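You operate a simulated robot arm through the tools that you are given. There is no shell and no other tool.

Carry out the task below with a simulated two-armed robot. There is one attempt and no reset: what you move stays moved.

TASK
Film-wrap the carton on the turntable, four bands high.
Fine: white peg in the bush, wind the green crank, then peg back in its holder.

The check looks at the end state, three seconds after you hand in, the way a careful person would. Anything else that was tipped, shoved, dropped, spilled or broken makes it a failure.

THE ROBOT
Two 6-joint arms with two-finger parallel grippers on one trunk that stands fixed in place. Base frame: the origin is at the foot of the trunk, x ahead of it, y to its left, z up; the work surface is at about z = 850. Readings come in mm, degrees, newtons and seconds.
The left shoulder is at [-77, 177, 832], the right one opposite. With the tool pointing down near the work surface each hand reaches from about 100 to 720 mm from the base axis, measured 20 degrees to its own side. Payload 1.57 kg a hand.
The TCP of each hand is the grasp point between the finger pads, 30 mm short of the fingertips. In the tool frame z runs along the fingers and y along their closing line. Largest opening 80 mm; finger width 17, thickness 12; the body of the gripper, 40 by 82 mm, starts 80 mm behind the TCP.
Orientation is told as [roll, pitch, yaw] about the base's x, y, z axes, in that order, counted from this pose: with the fingers straight down and closing along the base's y, the tool's x points along the base's -x, its y along +y and its z along -z.

THE INTERFACE
- The arms move only by the tool apply_moves. It takes "left_plan", "right_plan" or both (then of equal length, played together; a hand with none holds still); each is a list of rows, each a list of 3 entries, a list of its own where there are three numbers: the turn, a rotation vector about the tool's x, y, z in units of 120 degrees (1.0 is 120 degrees), then the shift along the tool's x, y, z in units of 300 mm (1.0 is 300 mm), then the opening, from 0 (shut) to 1 (fully open). In form: [[[wx, wy, wz], [x, y, z], hand], ...]. A call has 1 to 20 rows; each row is the pose to reach, as a shift and turn from the pose commanded when the call began, along the tool's axes at that moment. A call with a number of a shift or a turn outside -1 to 1 is refused whole. Rows are played at 5 a second. More than 50 mm and 8.6 degrees between two rows, or a gripper value outside its range, and nothing of the call is played. Where a pose cannot be reached the arm comes as near as it can. A force on the tool above 90 N (or 10 N above the force at the start of the call, whichever is more), or a blocked arm, ends the call early, and 0.2 s more pass. The fingers move at their own pace (about 72 mm/s each) and stop on an object; they squeeze with about 24 N. The grip force told is the motor's: it shows also when the fingers shut on nothing. Time passes only in rows, and 0.2 s behind the last, so rows that repeat a pose let the fingers close. It gives the time, the measured TCP pose, the force on the tool (base axes), the opening and the grip force at its end, in the units of the frame above (readings bear some noise), with the torque about the TCP (base axes, N m) and any sound that the robot's microphone picked up.
- Cameras (640 x 400 px; columns grow to the right, rows downward): "scene" is now at [24.3, 40.4, 1552.4]; the picture's right is [0.48, -0.87, 0.00], its down [-0.67, -0.37, -0.64] and it looks along [0.56, 0.31, -0.77] (base axes); focal length 331 px, centre (320, 200). "left" rides on the left gripper at [72, 7, -122] in its tool frame; the picture's right is [-0.09, 1.00, 0.00], its down [-0.84, -0.08, -0.54] and it looks along [-0.54, -0.05, 0.84] (tool axes); focal length 238 px, centre (320, 200). "right" rides on the right gripper at [72, -7, -122] in its tool frame; the picture's right is [0.09, 1.00, 0.00], its down [-0.84, 0.08, -0.54] and it looks along [-0.54, 0.05, 0.84] (tool axes); focal length 238 px, centre (320, 200). There is no depth. A picture from a camera that has moved, and an enlarged one, comes with that camera's place and axes in the base frame and with its lens.
- capture(camera): a new picture of that camera. The clock stands still meanwhile.
- lift_body(by): slides the trunk up (or, below 0, down) by that many mm; the arms and the scene camera ride with it, the base frame stays. It gives what a move gives, with no picture.
- head_to(pan, tilt): turns the head with the scene camera to pan (to the left, within 143 degrees either way) and tilt (down, from -29 to 69), counted from straight ahead of the robot. It gives what a move gives.
- zoom(camera, box): a new picture of the part [left, top, right, bottom] of that camera's present view, enlarged. The clock stands still meanwhile.
- hand_in(): hands the job in; it is judged then, once.

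Nothing tells you positions but the pictures and the camera data. Unless the task says otherwise, let go and move clear before handing in.

The tools are called by a JSON object that holds its "method" and its "body". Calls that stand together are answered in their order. apply_moves: Moves the arms, as the interface text tells. Its arguments: {"type":"object","properties":{"left_plan":{"type":"array"},"right_plan":{"type":"array"}},"required":[]} The other tools are called the same way: lift_body (by) slides the trunk up or down; head_to (pan, tilt) turns the head that bears the scene camera; capture (camera) takes a picture; zoom (camera, box) takes an enlarged picture of a part of a camera's view; hand_in () hands the job in.

At the start:

```text
time_s: 0.0
left_tool_pos: [370.9, 437.2, 1210.1]
left_tcp_rot: [0.0, 0.0, 0.0]
left_ft_force: [-0.4, -0.3, 0.3]
left_wrist_torque: [0.0, -0.01, 0.02]
left_width: 80.1
left_grasp_force: 0.1
right_tool_pos: [410.9, 44.2, 1259.2]
right_tcp_rot: [0.0, 0.0, -0.1]
right_ft_force: [0.0, -0.4, 0.1]
right_wrist_torque: [0.02, 0.0, 0.0]
right_width: 80.0
right_grasp_force: 0.0
trunk travel left (down, up): [-275.0, 53.0]
head pan, tilt: [29.0, 50.3]
```

scene: 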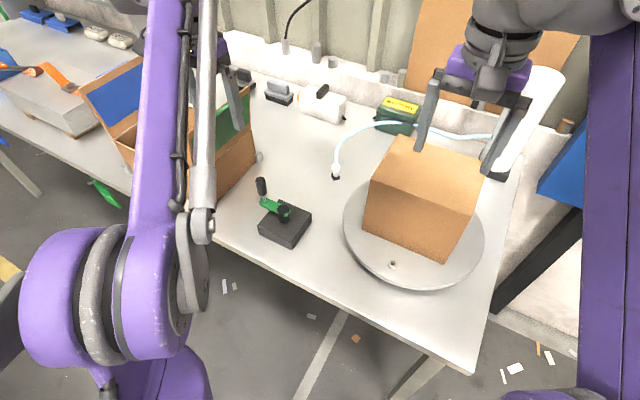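
right: 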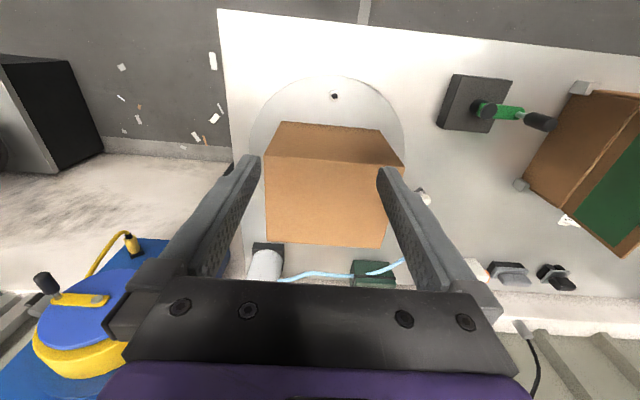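
left: 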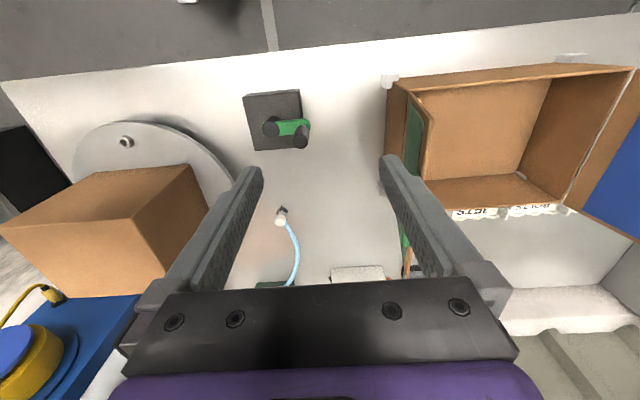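

I see a carton on a grey turntable, a green crank on a dark box, and a white peg on a blue cord near the table's middle. The film roll stands behind the turntable. I will look closer before moving anything.

{"method": "zoom", "body": {"camera": "scene", "box": [220, 80, 380, 260]}}

{"method": "zoom", "body": {"camera": "scene", "box": [330, 60, 600, 300]}}

{"method": "zoom", "body": {"camera": "left", "box": [80, 70, 340, 300]}}

{"method": "zoom", "body": {"camera": "right", "box": [220, 60, 560, 300]}}

```text
2.22 times, centred on (300, 170) of scene
camera zoom: at [24.3, 40.4, 1552.4], right [0.48, -0.87, 0.0], down [-0.67, -0.37, -0.64], along [0.56, 0.31, -0.77], focal length 736 px, centre (364, 267)
```

zoom: 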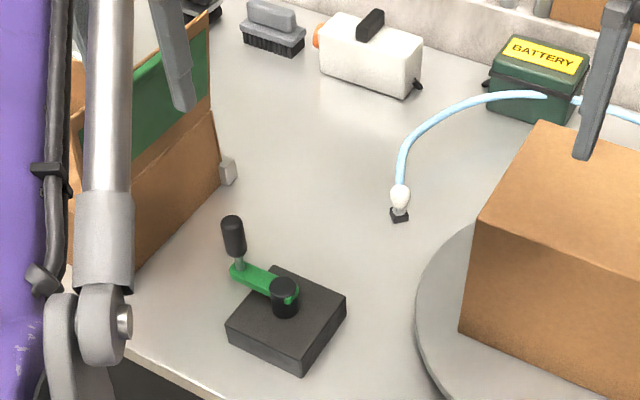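

```text
1.67 times, centred on (465, 180) of scene
camera zoom: at [24.3, 40.4, 1552.4], right [0.48, -0.87, 0.0], down [-0.67, -0.37, -0.64], along [0.56, 0.31, -0.77], focal length 552 px, centre (78, 233)
```

zoom: 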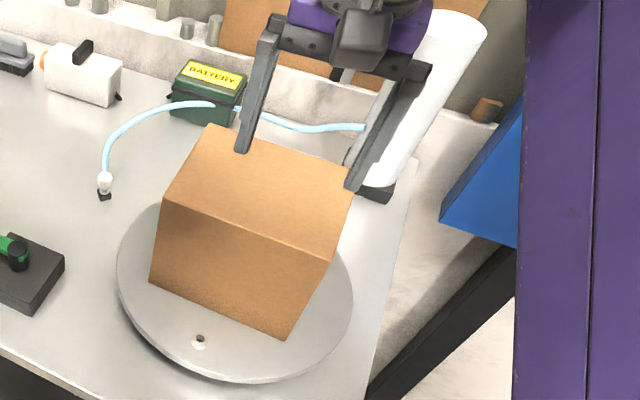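

```text
1.74 times, centred on (210, 185) of left
camera zoom: at [298.4, 442.9, 1332.1], right [0.09, 1.0, 0.0], down [0.84, -0.08, 0.54], along [0.54, -0.05, -0.84], focal length 414 px, centre (511, 226)
```

zoom: 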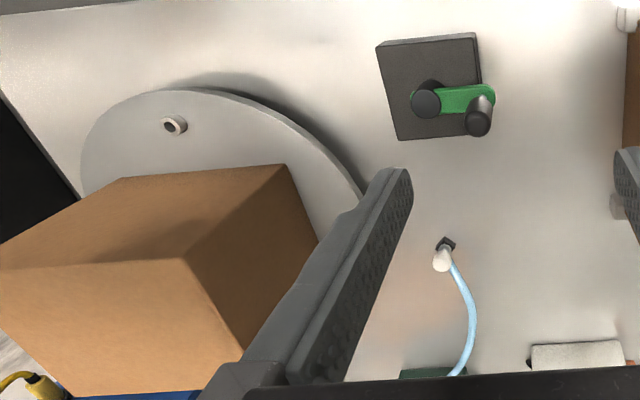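

```text
1.67 times, centred on (390, 180) of right
camera zoom: at [340.1, 35.9, 1381.5], right [-0.09, 1.0, 0.0], down [0.84, 0.08, 0.54], along [0.54, 0.05, -0.84], focal length 397 px, centre (203, 233)
```

zoom: 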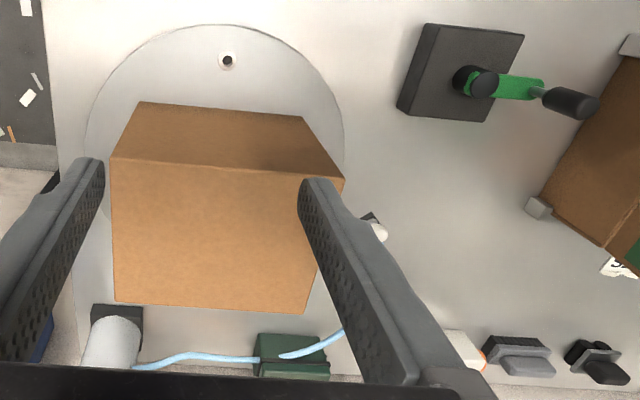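

The bush is on the turntable near (414, 72, 904). The white peg stands in a small holder near (624, 322), and the crank hub is near (408, 350) with its handle on the +y side, its top near z 1000. First I'll move the right hand clear to the right so nothing hangs over the carton.

{"method": "apply_moves", "body": {"right_plan": [[[0, 0, 0], [0.0167, -0.118, 0], 1], [[0, 0, 0], [0.0333, -0.237, 0], 1], [[0, 0, 0], [0.05, -0.355, 0], 1], [[0, 0, 0], [0.0667, -0.473, 0], 1], [[0, 0, 0], [0.0833, -0.592, 0], 1], [[0, 0, 0], [0.1, -0.71, 0], 1], [[0, 0, 0], [0.1167, -0.828, 0], 1], [[0, 0, 0], [0.1333, -0.947, 0], 1]]}}

```text
time_s: 1.8
left_tool_pos: [371.4, 436.5, 1210.6]
left_tcp_rot: [0.1, 0.0, 0.0]
left_ft_force: [0.5, -0.9, 0.4]
left_wrist_torque: [0.02, -0.03, -0.03]
left_width: 80.2
left_grasp_force: 0.1
right_tool_pos: [371.0, -243.2, 1258.3]
right_tcp_rot: [0.1, 0.1, 0.1]
right_ft_force: [0.3, -0.1, -0.9]
right_wrist_torque: [-0.01, 0.01, -0.01]
right_width: 80.2
right_grasp_force: 0.0
trunk travel left (down, up): [-275.0, 53.0]
head pan, tilt: [29.0, 50.3]
```

The right hand is clear. Now I'll turn the head toward the turntable for a full look.

{"method": "head_to", "body": {"pan": 10, "tilt": 45}}

{"method": "capture", "body": {"camera": "scene"}}

{"method": "capture", "body": {"camera": "right"}}

```text
time_s: 2.6
left_tool_pos: [371.3, 437.2, 1209.7]
left_tcp_rot: [0.0, 0.1, 0.0]
left_ft_force: [0.8, 0.0, -0.1]
left_wrist_torque: [0.01, -0.02, 0.0]
left_width: 79.9
left_grasp_force: 0.0
right_tool_pos: [371.7, -241.0, 1257.4]
right_tcp_rot: [0.0, 0.1, 0.1]
right_ft_force: [-0.1, 0.1, -1.0]
right_wrist_torque: [-0.01, -0.02, 0.02]
right_width: 80.1
right_grasp_force: 0.1
trunk travel left (down, up): [-275.0, 53.0]
head pan, tilt: [10.0, 45.0]
```

```text
taken
camera scene: at [37.3, 17.3, 1559.8], right [0.17, -0.98, 0.0], down [-0.7, -0.12, -0.71], along [0.7, 0.12, -0.71], focal length 331 px, centre (320, 200)
```

scene: 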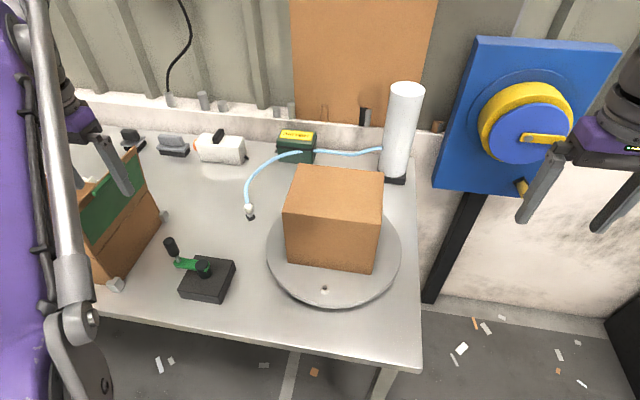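

```text
taken
camera right: at [300.0, -248.1, 1381.3], right [-0.09, 1.0, 0.0], down [0.84, 0.08, 0.54], along [0.54, 0.05, -0.84], focal length 238 px, centre (320, 200)
```

right: 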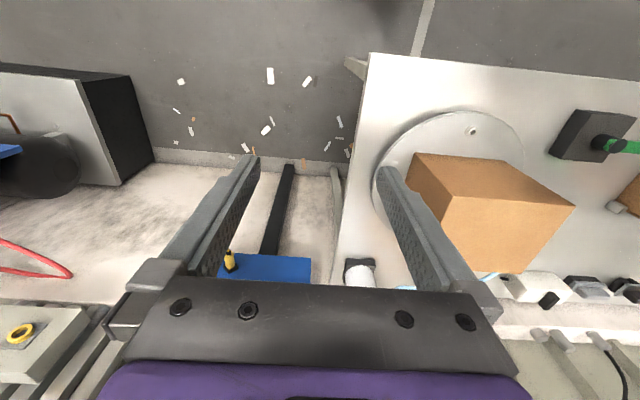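

The right hand is free of the bench; a blue-and-yellow wall station is a separate thing to avoid. I'll zoom in on the roll, the turntable, the peg and the crank.

{"method": "zoom", "body": {"camera": "scene", "box": [230, 60, 450, 200]}}

{"method": "zoom", "body": {"camera": "scene", "box": [150, 190, 270, 310]}}

{"method": "zoom", "body": {"camera": "scene", "box": [240, 150, 420, 310]}}

{"method": "zoom", "body": {"camera": "scene", "box": [220, 180, 290, 240]}}

{"method": "zoom", "body": {"camera": "scene", "box": [430, 30, 640, 220]}}

```text
2.86 times, centred on (340, 130) of scene
camera zoom: at [37.3, 17.3, 1559.8], right [0.17, -0.98, 0.0], down [-0.7, -0.12, -0.71], along [0.7, 0.12, -0.71], focal length 947 px, centre (263, 400)
```

zoom: 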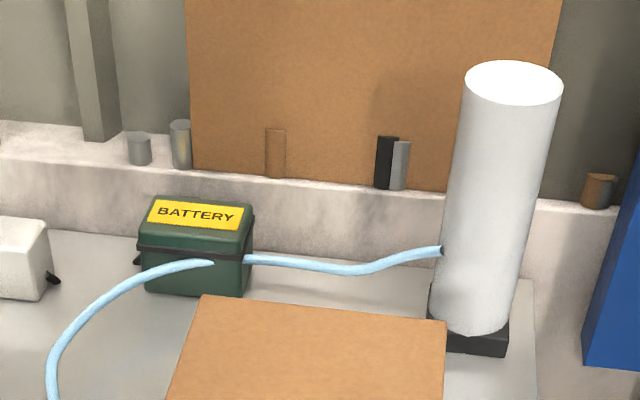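

```text
3.33 times, centred on (210, 250) of scene
camera zoom: at [37.3, 17.3, 1559.8], right [0.17, -0.98, 0.0], down [-0.7, -0.12, -0.71], along [0.7, 0.12, -0.71], focal length 1105 px, centre (687, 33)
```

zoom: 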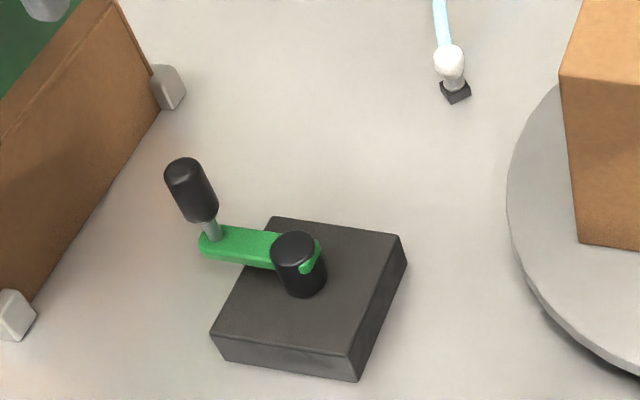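

```text
2.50 times, centred on (330, 230) of scene
camera zoom: at [37.3, 17.3, 1559.8], right [0.17, -0.98, 0.0], down [-0.7, -0.12, -0.71], along [0.7, 0.12, -0.71], focal length 829 px, centre (295, 125)
```

zoom: 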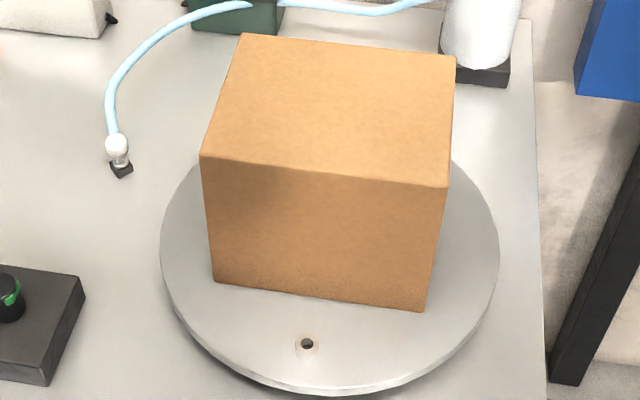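

```text
6.67 times, centred on (255, 210) of scene
camera zoom: at [37.3, 17.3, 1559.8], right [0.17, -0.98, 0.0], down [-0.7, -0.12, -0.71], along [0.7, 0.12, -0.71], focal length 2210 px, centre (753, 133)
```

zoom: 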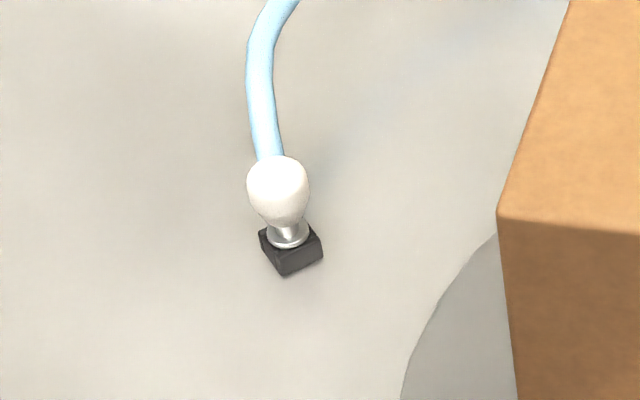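

```text
2.11 times, centred on (535, 125) of scene
camera zoom: at [37.3, 17.3, 1559.8], right [0.17, -0.98, 0.0], down [-0.7, -0.12, -0.71], along [0.7, 0.12, -0.71], focal length 698 px, centre (-133, 358)
```

zoom: 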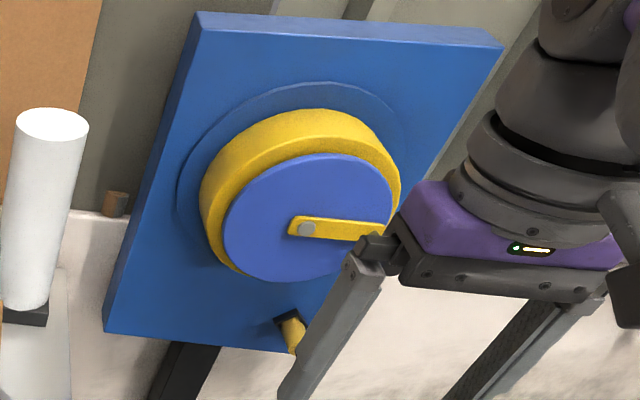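

The knob of the white peg is near (631, 318, 891), about 26 mm wide, sitting in a small black block. Its blue cord runs to the film roll at about (860, -88). I'll bring the left hand above the peg for a close look.

{"method": "apply_moves", "body": {"left_plan": [[[0, 0, 0], [-0.1, -0.05, 0], 1], [[0, 0, 0], [-0.22, -0.1, 0.05], 1], [[0, 0, 0], [-0.34, -0.15, 0.1], 1], [[0, 0, 0], [-0.46, -0.2, 0.15], 1], [[0, 0, 0], [-0.58, -0.25, 0.2], 1], [[0, 0, 0], [-0.68, -0.3, 0.26], 1], [[0, 0, 0], [-0.78, -0.35, 0.33], 1], [[0, 0, 0], [-0.867, -0.397, 0.4], 1], [[0, 0, 0], [-0.867, -0.397, 0.4], 1]]}}

{"method": "capture", "body": {"camera": "left"}}

{"method": "capture", "body": {"camera": "scene"}}

```text
time_s: 4.6
left_tool_pos: [606.2, 314.7, 1079.8]
left_tcp_rot: [-0.1, 0.0, 0.0]
left_ft_force: [0.2, 0.0, -0.7]
left_wrist_torque: [-0.02, -0.01, 0.01]
left_width: 79.7
left_grasp_force: 0.1
left hand out of reach, approached as far as the arm can: row 6, 7, 8, 9
right_tool_pos: [372.3, -241.9, 1259.4]
right_tcp_rot: [0.0, 0.0, 0.0]
right_ft_force: [-0.1, 0.0, -0.7]
right_wrist_torque: [0.01, -0.02, -0.03]
right_width: 80.0
right_grasp_force: 0.1
trunk travel left (down, up): [-275.0, 53.0]
head pan, tilt: [10.0, 45.0]
```

```text
taken
camera left: at [534.3, 319.8, 1202.0], right [0.09, 1.0, 0.0], down [0.84, -0.08, 0.54], along [0.54, -0.05, -0.84], focal length 238 px, centre (320, 200)
```

left: 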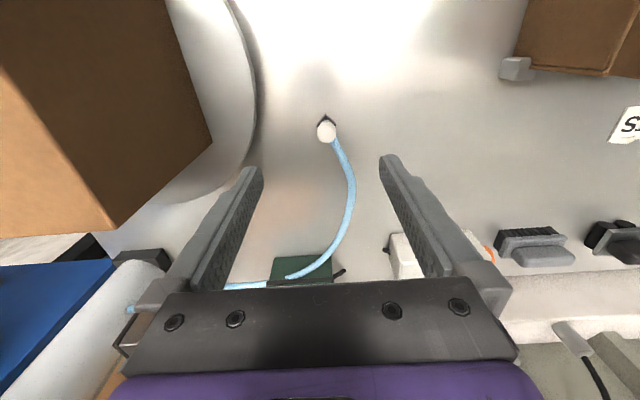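

```text
taken
camera scene: at [37.7, 17.9, 1559.8], right [0.17, -0.98, 0.0], down [-0.7, -0.12, -0.71], along [0.7, 0.12, -0.71], focal length 331 px, centre (320, 200)
```

scene: 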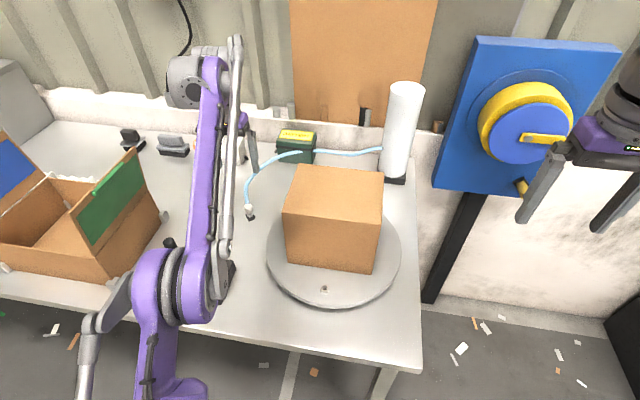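

The peg is seen at (628, 319). The arm stops short at this height, so I'll look closer and then go lower, where the reach is longer.

{"method": "zoom", "body": {"camera": "left", "box": [290, 100, 370, 160]}}

{"method": "zoom", "body": {"camera": "left", "box": [220, 100, 420, 300]}}

```text
6.67 times, centred on (330, 130) of left
camera zoom: at [534.3, 319.8, 1202.0], right [0.09, 1.0, 0.0], down [0.84, -0.08, 0.54], along [0.54, -0.05, -0.84], focal length 1589 px, centre (253, 667)
```

zoom: 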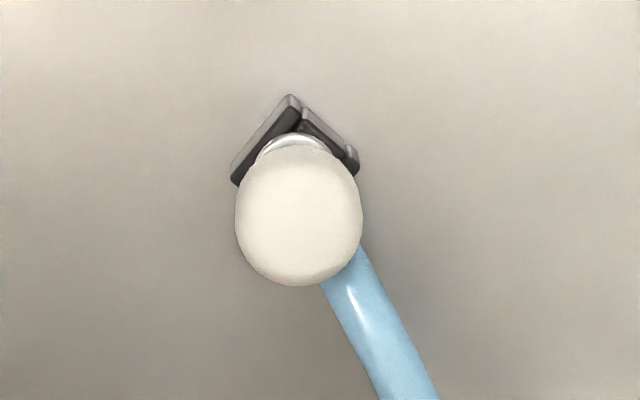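

```text
2.00 times, centred on (320, 200) of left
camera zoom: at [534.3, 319.8, 1202.0], right [0.09, 1.0, 0.0], down [0.84, -0.08, 0.54], along [0.54, -0.05, -0.84], focal length 477 px, centre (320, 200)
```

zoom: 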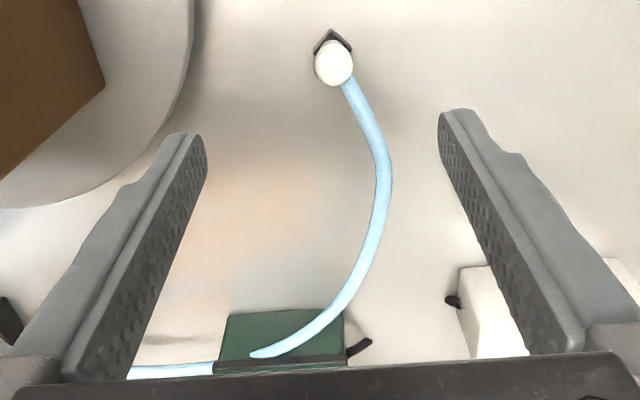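

The cord leaves the knob toward +x and +y, and the holder block sits turned by about 40°. I'll descend partway and yaw the hand +38°, so the fingers close clear of both the cord and the block corners.

{"method": "apply_moves", "body": {"left_plan": [[[0, 0, -0.0633], [0, 0, 0.08], 1], [[0, 0, -0.1267], [0, 0, 0.17], 1], [[0, 0, -0.19], [0, 0, 0.26], 1], [[0, 0, -0.2533], [0, 0, 0.35], 1], [[0, 0, -0.3167], [0, 0, 0.42], 1], [[0, 0, -0.3167], [0, 0, 0.42], 1]]}}

{"method": "capture", "body": {"camera": "left"}}

{"method": "zoom", "body": {"camera": "scene", "box": [170, 120, 330, 260]}}

```text
time_s: 6.0
left_tool_pos: [606.2, 313.6, 954.3]
left_tcp_rot: [0.0, -0.1, 38.0]
left_ft_force: [0.0, -0.5, 0.3]
left_wrist_torque: [0.0, 0.0, 0.04]
left_width: 80.1
left_grasp_force: 0.1
right_tool_pos: [370.6, -241.2, 1259.4]
right_tcp_rot: [0.0, 0.0, 0.0]
right_ft_force: [-0.5, 0.4, -0.2]
right_wrist_torque: [-0.01, -0.02, 0.02]
right_width: 80.1
right_grasp_force: 0.0
trunk travel left (down, up): [-275.0, 53.0]
head pan, tilt: [10.0, 45.0]
```

```text
taken
camera left: at [545.1, 272.8, 1077.2], right [-0.54, 0.84, 0.0], down [0.71, 0.46, 0.54], along [0.46, 0.29, -0.84], focal length 238 px, centre (320, 200)
```

left: 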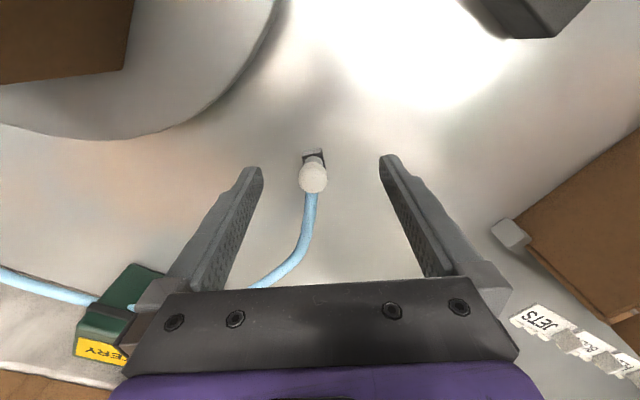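

```text
2.86 times, centred on (250, 190) of scene
camera zoom: at [37.2, 17.3, 1559.8], right [0.17, -0.98, 0.0], down [-0.7, -0.12, -0.71], along [0.7, 0.12, -0.71], focal length 947 px, centre (520, 229)
```

zoom: 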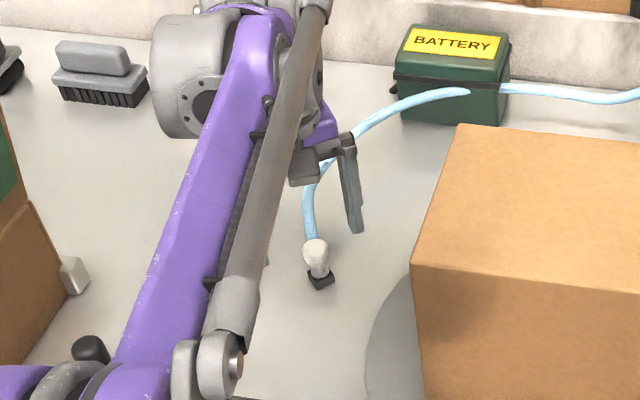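

The peg is confirmed at about (630, 318.5), and the hand is at 954 mm height. Next I'll centre over the knob and go down so the pads straddle it, with the fingers still open.

{"method": "apply_moves", "body": {"left_plan": [[[0, 0, 0], [-0.037, -0.018, 0], 1], [[0, 0, 0], [-0.0737, -0.036, 0], 1], [[0, 0, 0], [-0.0737, -0.036, 0.06], 1], [[0, 0, 0], [-0.0737, -0.036, 0.12], 1], [[0, 0, 0], [-0.0737, -0.036, 0.18], 1], [[0, 0, 0], [-0.0737, -0.036, 0.18], 1]]}}

{"method": "capture", "body": {"camera": "left"}}

{"method": "capture", "body": {"camera": "scene"}}

```text
time_s: 7.4
left_tool_pos: [630.9, 317.8, 900.9]
left_tcp_rot: [0.0, 0.1, 38.0]
left_ft_force: [-0.1, -0.4, -0.5]
left_wrist_torque: [0.02, 0.03, 0.01]
left_width: 80.1
left_grasp_force: 0.1
right_tool_pos: [370.8, -241.7, 1257.3]
right_tcp_rot: [-0.1, 0.0, 0.1]
right_ft_force: [-0.1, -0.7, 0.5]
right_wrist_torque: [0.0, 0.0, 0.0]
right_width: 79.7
right_grasp_force: 0.0
trunk travel left (down, up): [-275.0, 53.0]
head pan, tilt: [10.0, 45.0]
```

```text
taken
camera left: at [569.1, 278.2, 1023.2], right [-0.54, 0.84, 0.0], down [0.71, 0.45, 0.54], along [0.46, 0.29, -0.84], focal length 238 px, centre (320, 200)
```

left: 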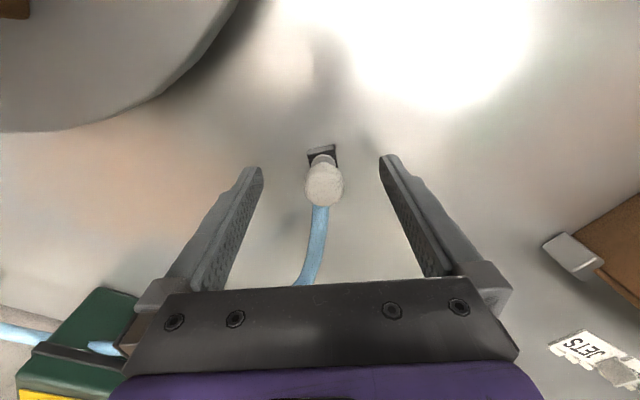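

```text
taken
camera scene: at [37.2, 17.3, 1559.8], right [0.17, -0.98, 0.0], down [-0.7, -0.12, -0.71], along [0.7, 0.12, -0.71], focal length 331 px, centre (320, 200)
```

scene: 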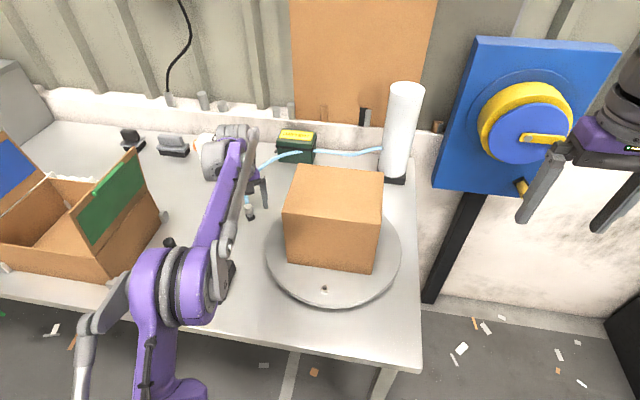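

The knob is centred between the pads, and the crank handle is clear of the arm. I'll close the fingers on the knob.

{"method": "apply_moves", "body": {"left_plan": [[[0, 0, 0], [0, 0, 0], 0.5], [[0, 0, 0], [0, 0, 0], 0.2], [[0, 0, 0], [0, 0, 0], 0.1], [[0, 0, 0], [0, 0, 0], 0.1], [[0, 0, 0], [0, 0, 0], 0.1]]}}

{"method": "zoom", "body": {"camera": "left", "box": [240, 120, 400, 240]}}

```text
time_s: 8.6
left_tool_pos: [630.8, 320.5, 901.9]
left_tcp_rot: [0.0, 0.1, 38.1]
left_ft_force: [-9.9, 7.9, -2.0]
left_wrist_torque: [0.27, 0.36, -0.02]
left_width: 23.5
left_grasp_force: 24.0
right_tool_pos: [370.3, -240.1, 1259.9]
right_tcp_rot: [0.0, -0.1, 0.0]
right_ft_force: [-0.4, 1.1, 0.5]
right_wrist_torque: [-0.01, 0.05, -0.01]
right_width: 80.3
right_grasp_force: 0.1
trunk travel left (down, up): [-275.0, 53.0]
head pan, tilt: [10.0, 45.0]
```

```text
3.33 times, centred on (320, 180) of left
camera zoom: at [568.1, 279.8, 1023.5], right [-0.54, 0.84, 0.0], down [0.71, 0.46, 0.54], along [0.46, 0.29, -0.84], focal length 794 px, centre (320, 267)
```

zoom: 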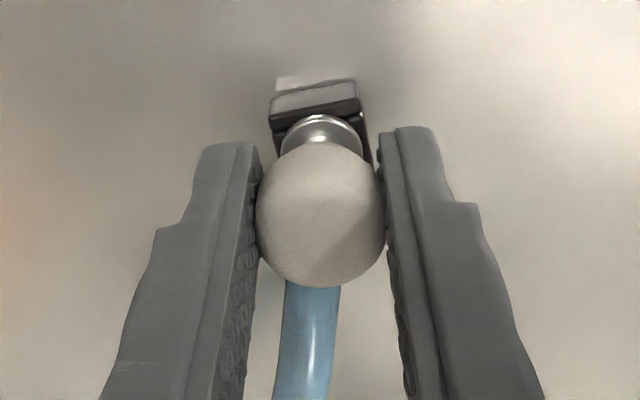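

The grip holds at 23.5 mm with a sideways load of about 12 N, so the hand is off centre by 2 to 3 mm. I'll relieve that before lifting.

{"method": "apply_moves", "body": {"left_plan": [[[0, 0, 0], [0, 0.005, 0], 0.1], [[0, 0, 0], [0, 0.009, 0], 0.1], [[0, 0, 0], [0, 0.009, 0], 0.1]]}}

```text
time_s: 9.4
left_tool_pos: [628.3, 318.9, 902.1]
left_tcp_rot: [-0.1, 0.1, 37.9]
left_ft_force: [-1.1, 0.7, -0.2]
left_wrist_torque: [-0.03, -0.03, 0.0]
left_width: 23.4
left_grasp_force: 23.9
right_tool_pos: [371.2, -241.2, 1259.1]
right_tcp_rot: [0.0, 0.0, 0.1]
right_ft_force: [0.4, 0.2, 1.0]
right_wrist_torque: [0.0, -0.02, 0.04]
right_width: 80.0
right_grasp_force: 0.1
trunk travel left (down, up): [-275.0, 53.0]
head pan, tilt: [10.0, 45.0]
```

The side load is gone; the peg in its holder corresponds to a TCP of about (628.5, 319, 902). Now I'll lift straight up.

{"method": "apply_moves", "body": {"left_plan": [[[0, 0, 0], [0, 0, -0.02], 0.1], [[0, 0, 0], [0, 0, -0.05], 0.1], [[0, 0, 0], [0, 0, -0.09], 0.1], [[0, 0, 0], [0, 0, -0.14], 0.1], [[0, 0, 0], [0, 0, -0.2], 0.1], [[0, 0, 0], [0, 0, -0.2], 0.1]]}}

{"method": "zoom", "body": {"camera": "left", "box": [220, 80, 420, 230]}}

{"method": "zoom", "body": {"camera": "scene", "box": [200, 130, 330, 240]}}

```text
time_s: 10.8
left_tool_pos: [629.0, 319.8, 962.3]
left_tcp_rot: [0.0, 0.0, 38.0]
left_ft_force: [0.5, -0.1, -0.3]
left_wrist_torque: [-0.01, 0.0, 0.0]
left_width: 22.0
left_grasp_force: 23.5
right_tool_pos: [371.5, -241.6, 1258.3]
right_tcp_rot: [0.0, 0.0, 0.1]
right_ft_force: [0.3, 0.5, 0.9]
right_wrist_torque: [-0.04, 0.0, 0.0]
right_width: 79.9
right_grasp_force: 0.0
trunk travel left (down, up): [-275.0, 53.0]
head pan, tilt: [10.0, 45.0]
```

```text
2.67 times, centred on (320, 155) of left
camera zoom: at [567.3, 280.2, 1084.4], right [-0.54, 0.84, 0.0], down [0.71, 0.45, 0.54], along [0.46, 0.29, -0.84], focal length 636 px, centre (320, 320)
```

zoom: 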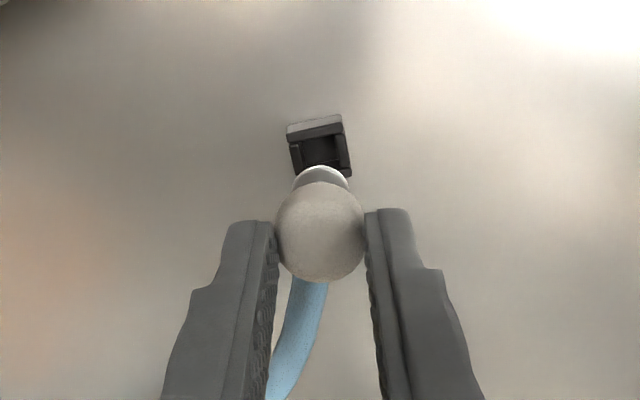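

```text
3.64 times, centred on (265, 185) of scene
camera zoom: at [37.4, 17.4, 1559.8], right [0.17, -0.98, 0.0], down [-0.7, -0.12, -0.71], along [0.7, 0.12, -0.71], focal length 1205 px, centre (520, 254)
```

zoom: 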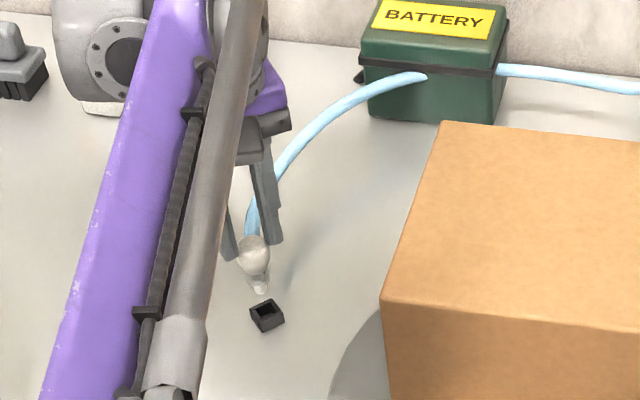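

The peg is out of its holder and in the hand. I'll check whether it hangs straight.

{"method": "zoom", "body": {"camera": "scene", "box": [235, 175, 275, 220]}}

{"method": "zoom", "body": {"camera": "left", "box": [290, 105, 350, 195]}}

{"method": "zoom", "body": {"camera": "right", "box": [400, 80, 640, 300]}}

```text
8.89 times, centred on (255, 198) of scene
camera zoom: at [37.4, 17.4, 1559.8], right [0.17, -0.98, 0.0], down [-0.7, -0.12, -0.71], along [0.7, 0.12, -0.71], focal length 2946 px, centre (898, 222)
```

zoom: 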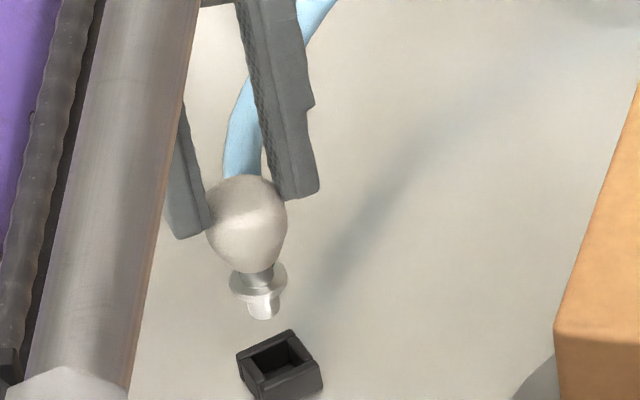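

```text
4.44 times, centred on (320, 150) of left
camera zoom: at [567.3, 280.2, 1084.4], right [-0.54, 0.84, 0.0], down [0.71, 0.45, 0.54], along [0.46, 0.29, -0.84], focal length 1059 px, centre (320, 422)
```

zoom: 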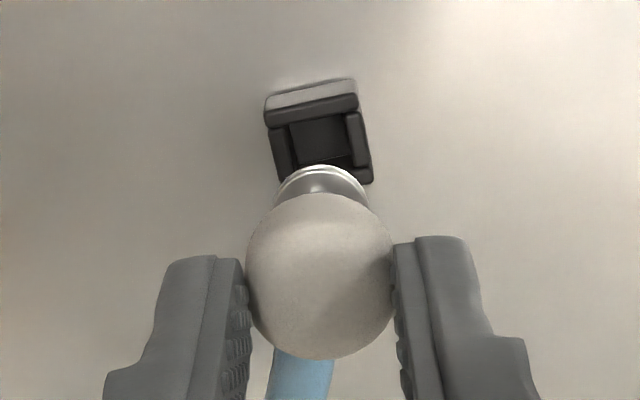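

```text
1.82 times, centred on (520, 190) of right
camera zoom: at [300.1, -248.2, 1381.3], right [-0.09, 1.0, 0.0], down [0.84, 0.08, 0.54], along [0.54, 0.05, -0.84], focal length 433 px, centre (-44, 218)
```

zoom: 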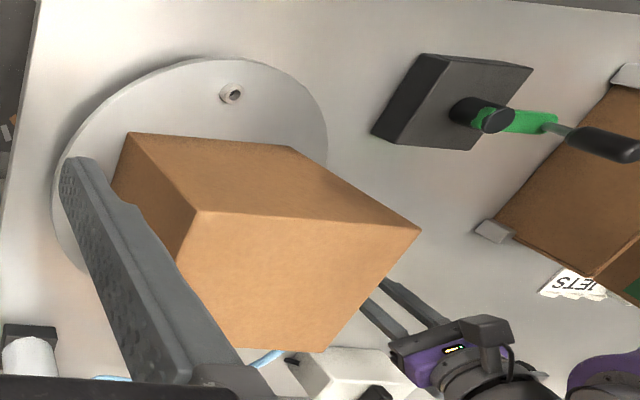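

The knob has slid about 20 mm down and is held only by the fingertips. I'll lower it back into the holder, whose square socket is right below, and re-grip it deeper.

{"method": "apply_moves", "body": {"left_plan": [[[0, 0, 0], [0, 0, 0.03], 0.1], [[0, 0, 0], [0, 0, 0.06], 0.1], [[0, 0, 0], [0, 0, 0.085], 0.1], [[0, 0, 0], [0, 0, 0.105], 0.1]]}}

{"method": "zoom", "body": {"camera": "left", "box": [290, 105, 350, 195]}}

{"method": "zoom", "body": {"camera": "scene", "box": [235, 175, 275, 220]}}

```text
time_s: 11.8
left_tool_pos: [628.8, 319.5, 930.1]
left_tcp_rot: [0.0, 0.0, 38.0]
left_ft_force: [-0.3, -0.2, 0.3]
left_wrist_torque: [0.02, 0.03, -0.03]
left_width: 22.1
left_grasp_force: 23.8
right_tool_pos: [371.4, -241.1, 1258.9]
right_tcp_rot: [0.0, 0.0, 0.0]
right_ft_force: [-0.4, 0.3, -0.6]
right_wrist_torque: [0.0, 0.01, 0.0]
right_width: 80.0
right_grasp_force: 0.1
trunk travel left (down, up): [-275.0, 53.0]
head pan, tilt: [10.0, 45.0]
```

```text
4.44 times, centred on (320, 150) of left
camera zoom: at [567.4, 280.0, 1052.2], right [-0.54, 0.84, 0.0], down [0.71, 0.45, 0.54], along [0.46, 0.29, -0.84], focal length 1059 px, centre (320, 422)
```

zoom: 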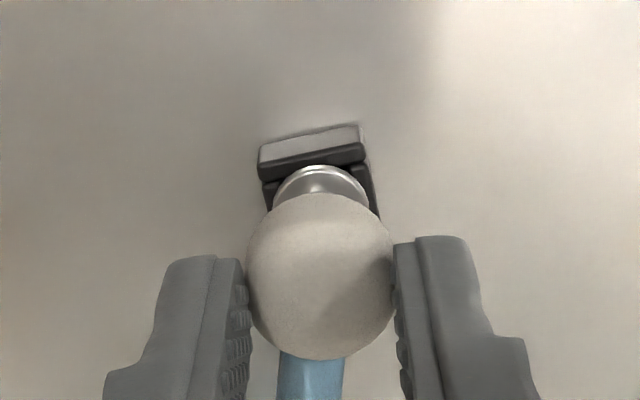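

```text
8.89 times, centred on (255, 198) of scene
camera zoom: at [37.4, 17.4, 1559.8], right [0.17, -0.98, 0.0], down [-0.7, -0.12, -0.71], along [0.7, 0.12, -0.71], focal length 2946 px, centre (898, 222)
```

zoom: 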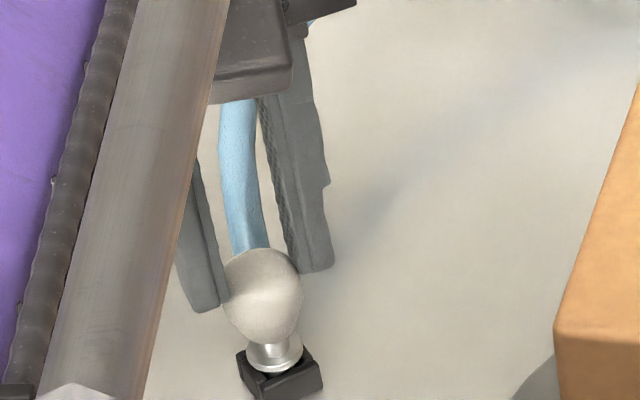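

The pin is entering the socket with no force. I'll lower a few more millimetres until it seats.

{"method": "apply_moves", "body": {"left_plan": [[[0, 0, 0], [0, 0, 0.007], 0.1], [[0, 0, 0], [0, 0, 0.014], 0.1], [[0, 0, 0], [0, 0, 0.02], 0.1]]}}

{"method": "zoom", "body": {"camera": "scene", "box": [235, 175, 275, 220]}}

{"method": "zoom", "body": {"camera": "left", "box": [290, 105, 350, 195]}}

```text
time_s: 12.6
left_tool_pos: [628.5, 319.0, 925.7]
left_tcp_rot: [0.0, -0.1, 38.0]
left_ft_force: [4.1, 0.7, 17.7]
left_wrist_torque: [0.02, -0.14, 0.04]
left_width: 22.2
left_grasp_force: 23.6
right_tool_pos: [370.0, -242.1, 1259.5]
right_tcp_rot: [0.0, -0.1, -0.1]
right_ft_force: [-0.1, -0.1, -0.4]
right_wrist_torque: [-0.01, 0.01, 0.01]
right_width: 80.0
right_grasp_force: 0.3
trunk travel left (down, up): [-275.0, 53.0]
head pan, tilt: [10.0, 45.0]
```

```text
8.89 times, centred on (255, 198) of scene
camera zoom: at [35.9, 16.5, 1559.9], right [0.17, -0.98, 0.0], down [-0.7, -0.12, -0.71], along [0.7, 0.12, -0.71], focal length 2946 px, centre (898, 222)
```

zoom: 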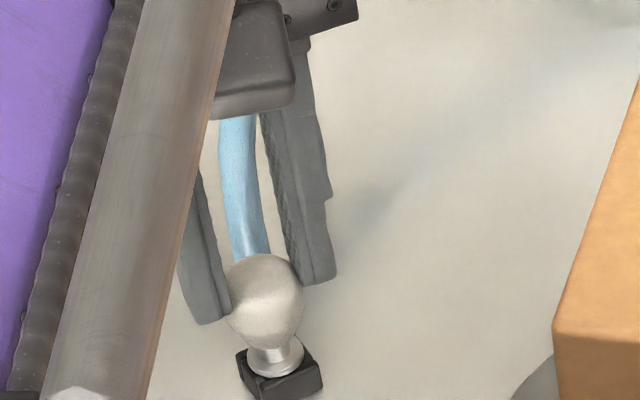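

```text
4.44 times, centred on (320, 150) of left
camera zoom: at [566.7, 279.6, 1047.3], right [-0.54, 0.84, 0.0], down [0.71, 0.45, 0.54], along [0.46, 0.29, -0.84], focal length 1059 px, centre (320, 422)
```

zoom: 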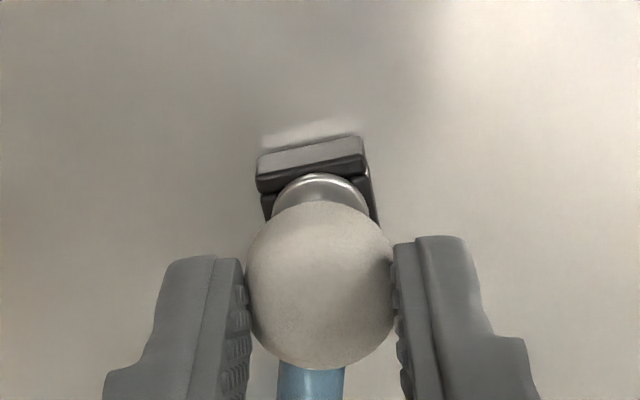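

The peg is seated again, with about 18 N pressing down. I'll open, go 30 mm lower and close again so the knob sits deep between the pads.

{"method": "apply_moves", "body": {"left_plan": [[[0, 0, 0], [0, 0, -0.004], 0.1], [[0, 0, 0], [0, 0, -0.004], 0.4], [[0, 0, 0], [0, 0, -0.004], 0.6], [[0, 0, 0], [0, 0, -0.004], 0.6], [[0, 0, 0], [0, 0, 0.03], 0.6], [[0, 0, 0], [0, 0, 0.06], 0.6], [[0, 0, 0], [0, 0, 0.085], 0.6], [[0, 0, 0], [0, 0, 0.1], 0.6], [[0, 0, 0], [0, 0, 0.1], 0.6]]}}

{"method": "zoom", "body": {"camera": "left", "box": [240, 100, 400, 240]}}

{"method": "zoom", "body": {"camera": "scene", "box": [235, 175, 275, 220]}}

```text
time_s: 14.6
left_tool_pos: [630.2, 319.4, 894.9]
left_tcp_rot: [0.1, 0.0, 38.0]
left_ft_force: [-1.0, 0.1, -0.9]
left_wrist_torque: [-0.02, 0.01, 0.0]
left_width: 48.0
left_grasp_force: 0.0
right_tool_pos: [371.1, -241.2, 1258.5]
right_tcp_rot: [0.0, 0.1, 0.0]
right_ft_force: [0.6, 0.0, 0.0]
right_wrist_torque: [-0.02, 0.04, -0.02]
right_width: 79.8
right_grasp_force: 0.1
trunk travel left (down, up): [-275.0, 53.0]
head pan, tilt: [10.0, 45.0]
```

```text
2.86 times, centred on (320, 170) of left
camera zoom: at [567.6, 280.2, 1016.1], right [-0.54, 0.84, 0.0], down [0.71, 0.45, 0.54], along [0.46, 0.29, -0.84], focal length 681 px, centre (320, 286)
```

zoom: 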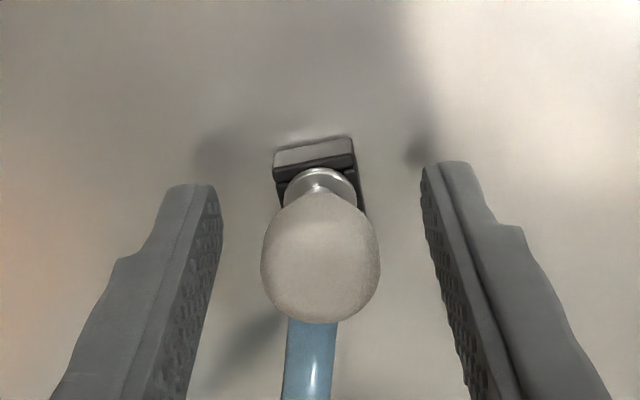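

```text
8.89 times, centred on (255, 198) of scene
camera zoom: at [37.3, 17.3, 1559.8], right [0.17, -0.98, 0.0], down [-0.7, -0.12, -0.71], along [0.7, 0.12, -0.71], focal length 2946 px, centre (898, 222)
```

zoom: 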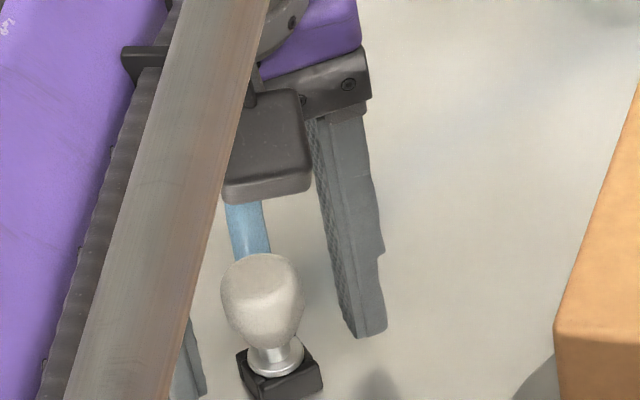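

The knob is deep between the pads and the peg stands straight in its holder. I'll close.

{"method": "apply_moves", "body": {"left_plan": [[[0, 0, 0], [0, 0, 0], 0.35], [[0, 0, 0], [0, 0, 0], 0.2], [[0, 0, 0], [0, 0, 0], 0.05], [[0, 0, 0], [0, 0, 0], 0.0], [[0, 0, 0], [0, 0, 0], 0.0]]}}

{"method": "zoom", "body": {"camera": "left", "box": [240, 100, 400, 240]}}

```text
time_s: 15.8
left_tool_pos: [628.8, 320.2, 895.2]
left_tcp_rot: [0.0, 0.1, 38.1]
left_ft_force: [0.0, 0.2, -0.7]
left_wrist_torque: [-0.04, 0.01, 0.01]
left_width: 22.0
left_grasp_force: 24.3
right_tool_pos: [371.3, -241.5, 1258.5]
right_tcp_rot: [0.0, 0.1, 0.0]
right_ft_force: [-0.1, 0.9, -0.7]
right_wrist_torque: [-0.03, 0.05, 0.04]
right_width: 80.4
right_grasp_force: 0.1
trunk travel left (down, up): [-275.0, 53.0]
head pan, tilt: [10.0, 45.0]
```

```text
2.86 times, centred on (320, 170) of left
camera zoom: at [567.7, 280.2, 1016.1], right [-0.54, 0.84, 0.0], down [0.71, 0.45, 0.54], along [0.46, 0.29, -0.84], focal length 681 px, centre (320, 286)
```

zoom: 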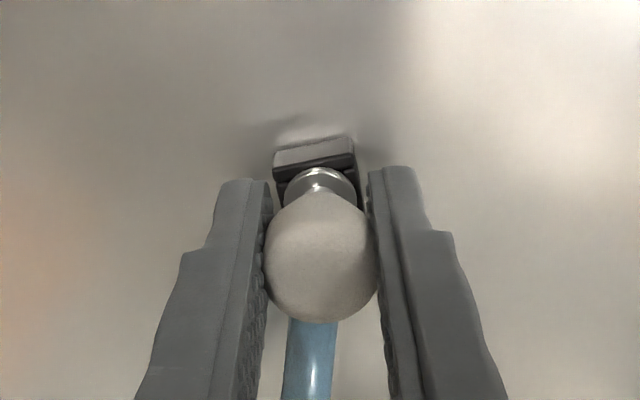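

The grip is 22 mm with no side load this time. I'll lift slowly and watch the force.

{"method": "apply_moves", "body": {"left_plan": [[[0, 0, 0], [0, 0, -0.004], 0], [[0, 0, 0], [0, 0, -0.008], 0], [[0, 0, 0], [0, 0, -0.012], 0], [[0, 0, 0], [0, 0, -0.016], 0]]}}

{"method": "zoom", "body": {"camera": "left", "box": [240, 100, 400, 240]}}

```text
time_s: 16.8
left_tool_pos: [629.0, 319.3, 898.3]
left_tcp_rot: [0.1, 0.0, 38.1]
left_ft_force: [-0.8, 0.5, -0.2]
left_wrist_torque: [-0.01, -0.02, 0.01]
left_width: 22.2
left_grasp_force: 24.2
right_tool_pos: [371.0, -240.8, 1257.4]
right_tcp_rot: [0.0, 0.0, 0.0]
right_ft_force: [-0.2, -0.4, 0.0]
right_wrist_torque: [0.0, 0.0, 0.0]
right_width: 80.0
right_grasp_force: 0.1
trunk travel left (down, up): [-275.0, 53.0]
head pan, tilt: [10.0, 45.0]
```

```text
2.86 times, centred on (320, 170) of left
camera zoom: at [567.3, 280.3, 1020.8], right [-0.54, 0.84, 0.0], down [0.71, 0.45, 0.54], along [0.46, 0.29, -0.84], focal length 681 px, centre (320, 286)
```

zoom: 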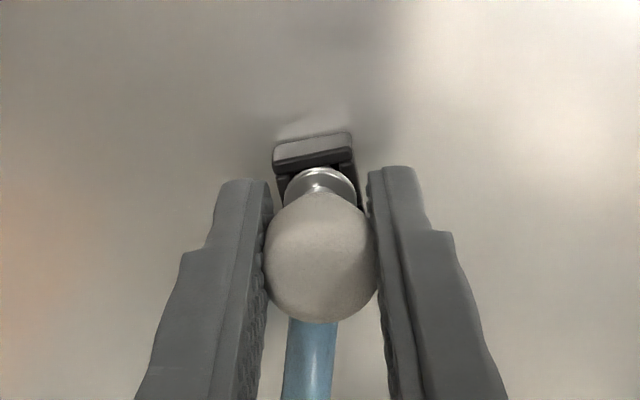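

The knob moves up with the hand without slipping. I'll continue the lift.

{"method": "apply_moves", "body": {"left_plan": [[[0, 0, 0], [0, 0, -0.007], 0], [[0, 0, 0], [0, 0, -0.015], 0], [[0, 0, 0], [0, 0, -0.025], 0], [[0, 0, 0], [0, 0, -0.035], 0], [[0, 0, 0], [0, 0, -0.05], 0], [[0, 0, 0], [0, 0, -0.065], 0], [[0, 0, 0], [0, 0, -0.08], 0], [[0, 0, 0], [0, 0, -0.1], 0]]}}

{"method": "zoom", "body": {"camera": "left", "box": [240, 100, 400, 240]}}

{"method": "zoom", "body": {"camera": "scene", "box": [235, 175, 275, 220]}}

```text
time_s: 18.6
left_tool_pos: [629.3, 319.9, 929.7]
left_tcp_rot: [0.0, 0.1, 37.9]
left_ft_force: [-0.1, -0.2, -0.6]
left_wrist_torque: [0.01, 0.02, 0.02]
left_width: 22.2
left_grasp_force: 24.3
right_tool_pos: [372.3, -241.3, 1258.5]
right_tcp_rot: [0.0, -0.1, 0.0]
right_ft_force: [0.8, -0.2, 0.0]
right_wrist_torque: [0.0, 0.0, 0.0]
right_width: 80.2
right_grasp_force: 0.1
trunk travel left (down, up): [-275.0, 53.0]
head pan, tilt: [10.0, 45.0]
```

```text
2.86 times, centred on (320, 170) of left
camera zoom: at [567.2, 279.9, 1051.0], right [-0.54, 0.84, 0.0], down [0.71, 0.45, 0.54], along [0.46, 0.29, -0.84], focal length 681 px, centre (320, 286)
```

zoom: 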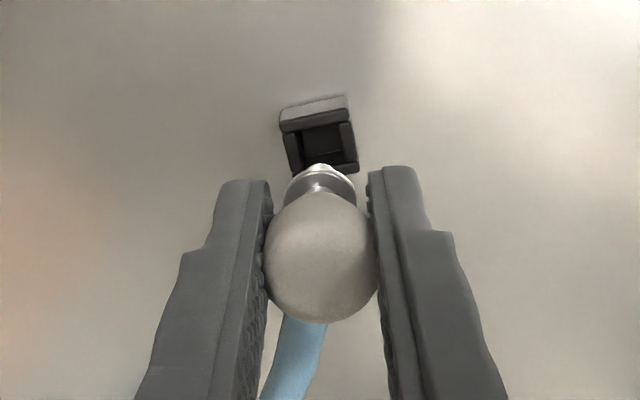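

```text
8.89 times, centred on (255, 198) of scene
camera zoom: at [37.3, 17.3, 1559.8], right [0.17, -0.98, 0.0], down [-0.7, -0.12, -0.71], along [0.7, 0.12, -0.71], focal length 2946 px, centre (898, 222)
```

zoom: 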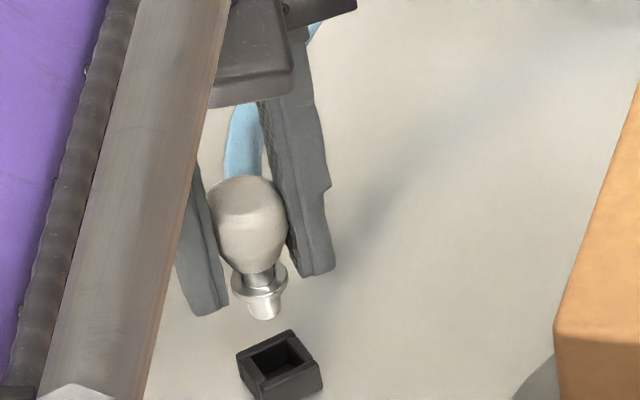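

The peg is held firmly; its in-holder pose is a TCP of about (629, 319.5, 895) at yaw 38°. The carton spans x 475–633, y −29–170 with its top near 1070. I'll lift to 1020 and go around its left front corner, turning back to yaw 0.

{"method": "apply_moves", "body": {"left_plan": [[[0, 0, 0], [0, 0, -0.1], 0], [[0, 0, 0], [0, 0, -0.2], 0], [[0, 0, 0], [0, 0, -0.3], 0], [[0, 0, 0.0633], [0.1027, 0.03, -0.3], 0], [[0, 0, 0.1267], [0.2055, 0.06, -0.3], 0], [[0, 0, 0.19], [0.3082, 0.09, -0.3], 0], [[0, 0, 0.2533], [0.411, 0.12, -0.3], 0], [[0, 0, 0.3167], [0.5137, 0.15, -0.3], 0], [[0, 0, 0.3167], [0.6135, 0.1113, -0.3], 0], [[0, 0, 0.3167], [0.7132, 0.073, -0.3], 0], [[0, 0, 0.3167], [0.813, 0.0346, -0.3], 0], [[0, 0, 0.3167], [0.9127, -0.0037, -0.3], 0], [[0, 0, 0.3167], [0.9127, -0.0037, -0.3], 0]]}}

{"method": "capture", "body": {"camera": "left"}}

{"method": "capture", "body": {"camera": "scene"}}

```text
time_s: 21.4
left_tool_pos: [414.0, 149.8, 1018.4]
left_tcp_rot: [0.0, 0.1, 0.1]
left_ft_force: [-0.5, -0.1, 0.1]
left_wrist_torque: [-0.01, 0.02, -0.01]
left_width: 22.7
left_grasp_force: 23.6
right_tool_pos: [371.8, -240.8, 1257.7]
right_tcp_rot: [0.1, -0.1, 0.0]
right_ft_force: [-2.1, -0.9, -0.8]
right_wrist_torque: [0.02, 0.02, -0.01]
right_width: 80.0
right_grasp_force: 0.1
trunk travel left (down, up): [-275.0, 53.0]
head pan, tilt: [10.0, 45.0]
```

```text
taken
camera left: at [341.4, 156.4, 1140.4], right [0.09, 1.0, 0.0], down [0.84, -0.08, 0.54], along [0.54, -0.05, -0.84], focal length 238 px, centre (320, 200)
```

left: 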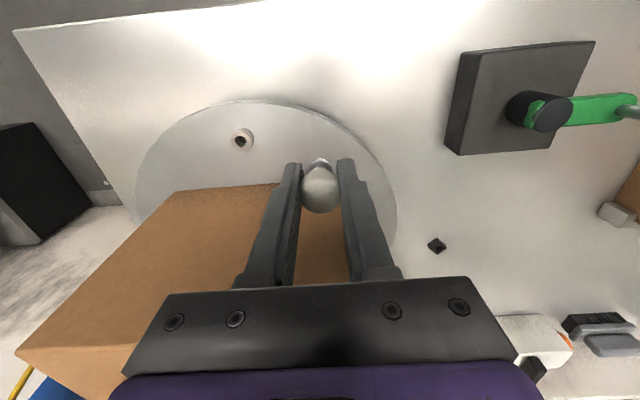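

```text
taken
camera scene: at [37.8, 17.7, 1559.8], right [0.17, -0.98, 0.0], down [-0.7, -0.12, -0.71], along [0.7, 0.12, -0.71], focal length 331 px, centre (320, 200)
```

scene: 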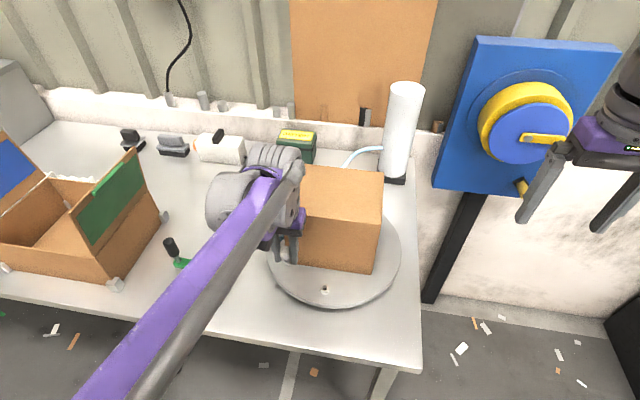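

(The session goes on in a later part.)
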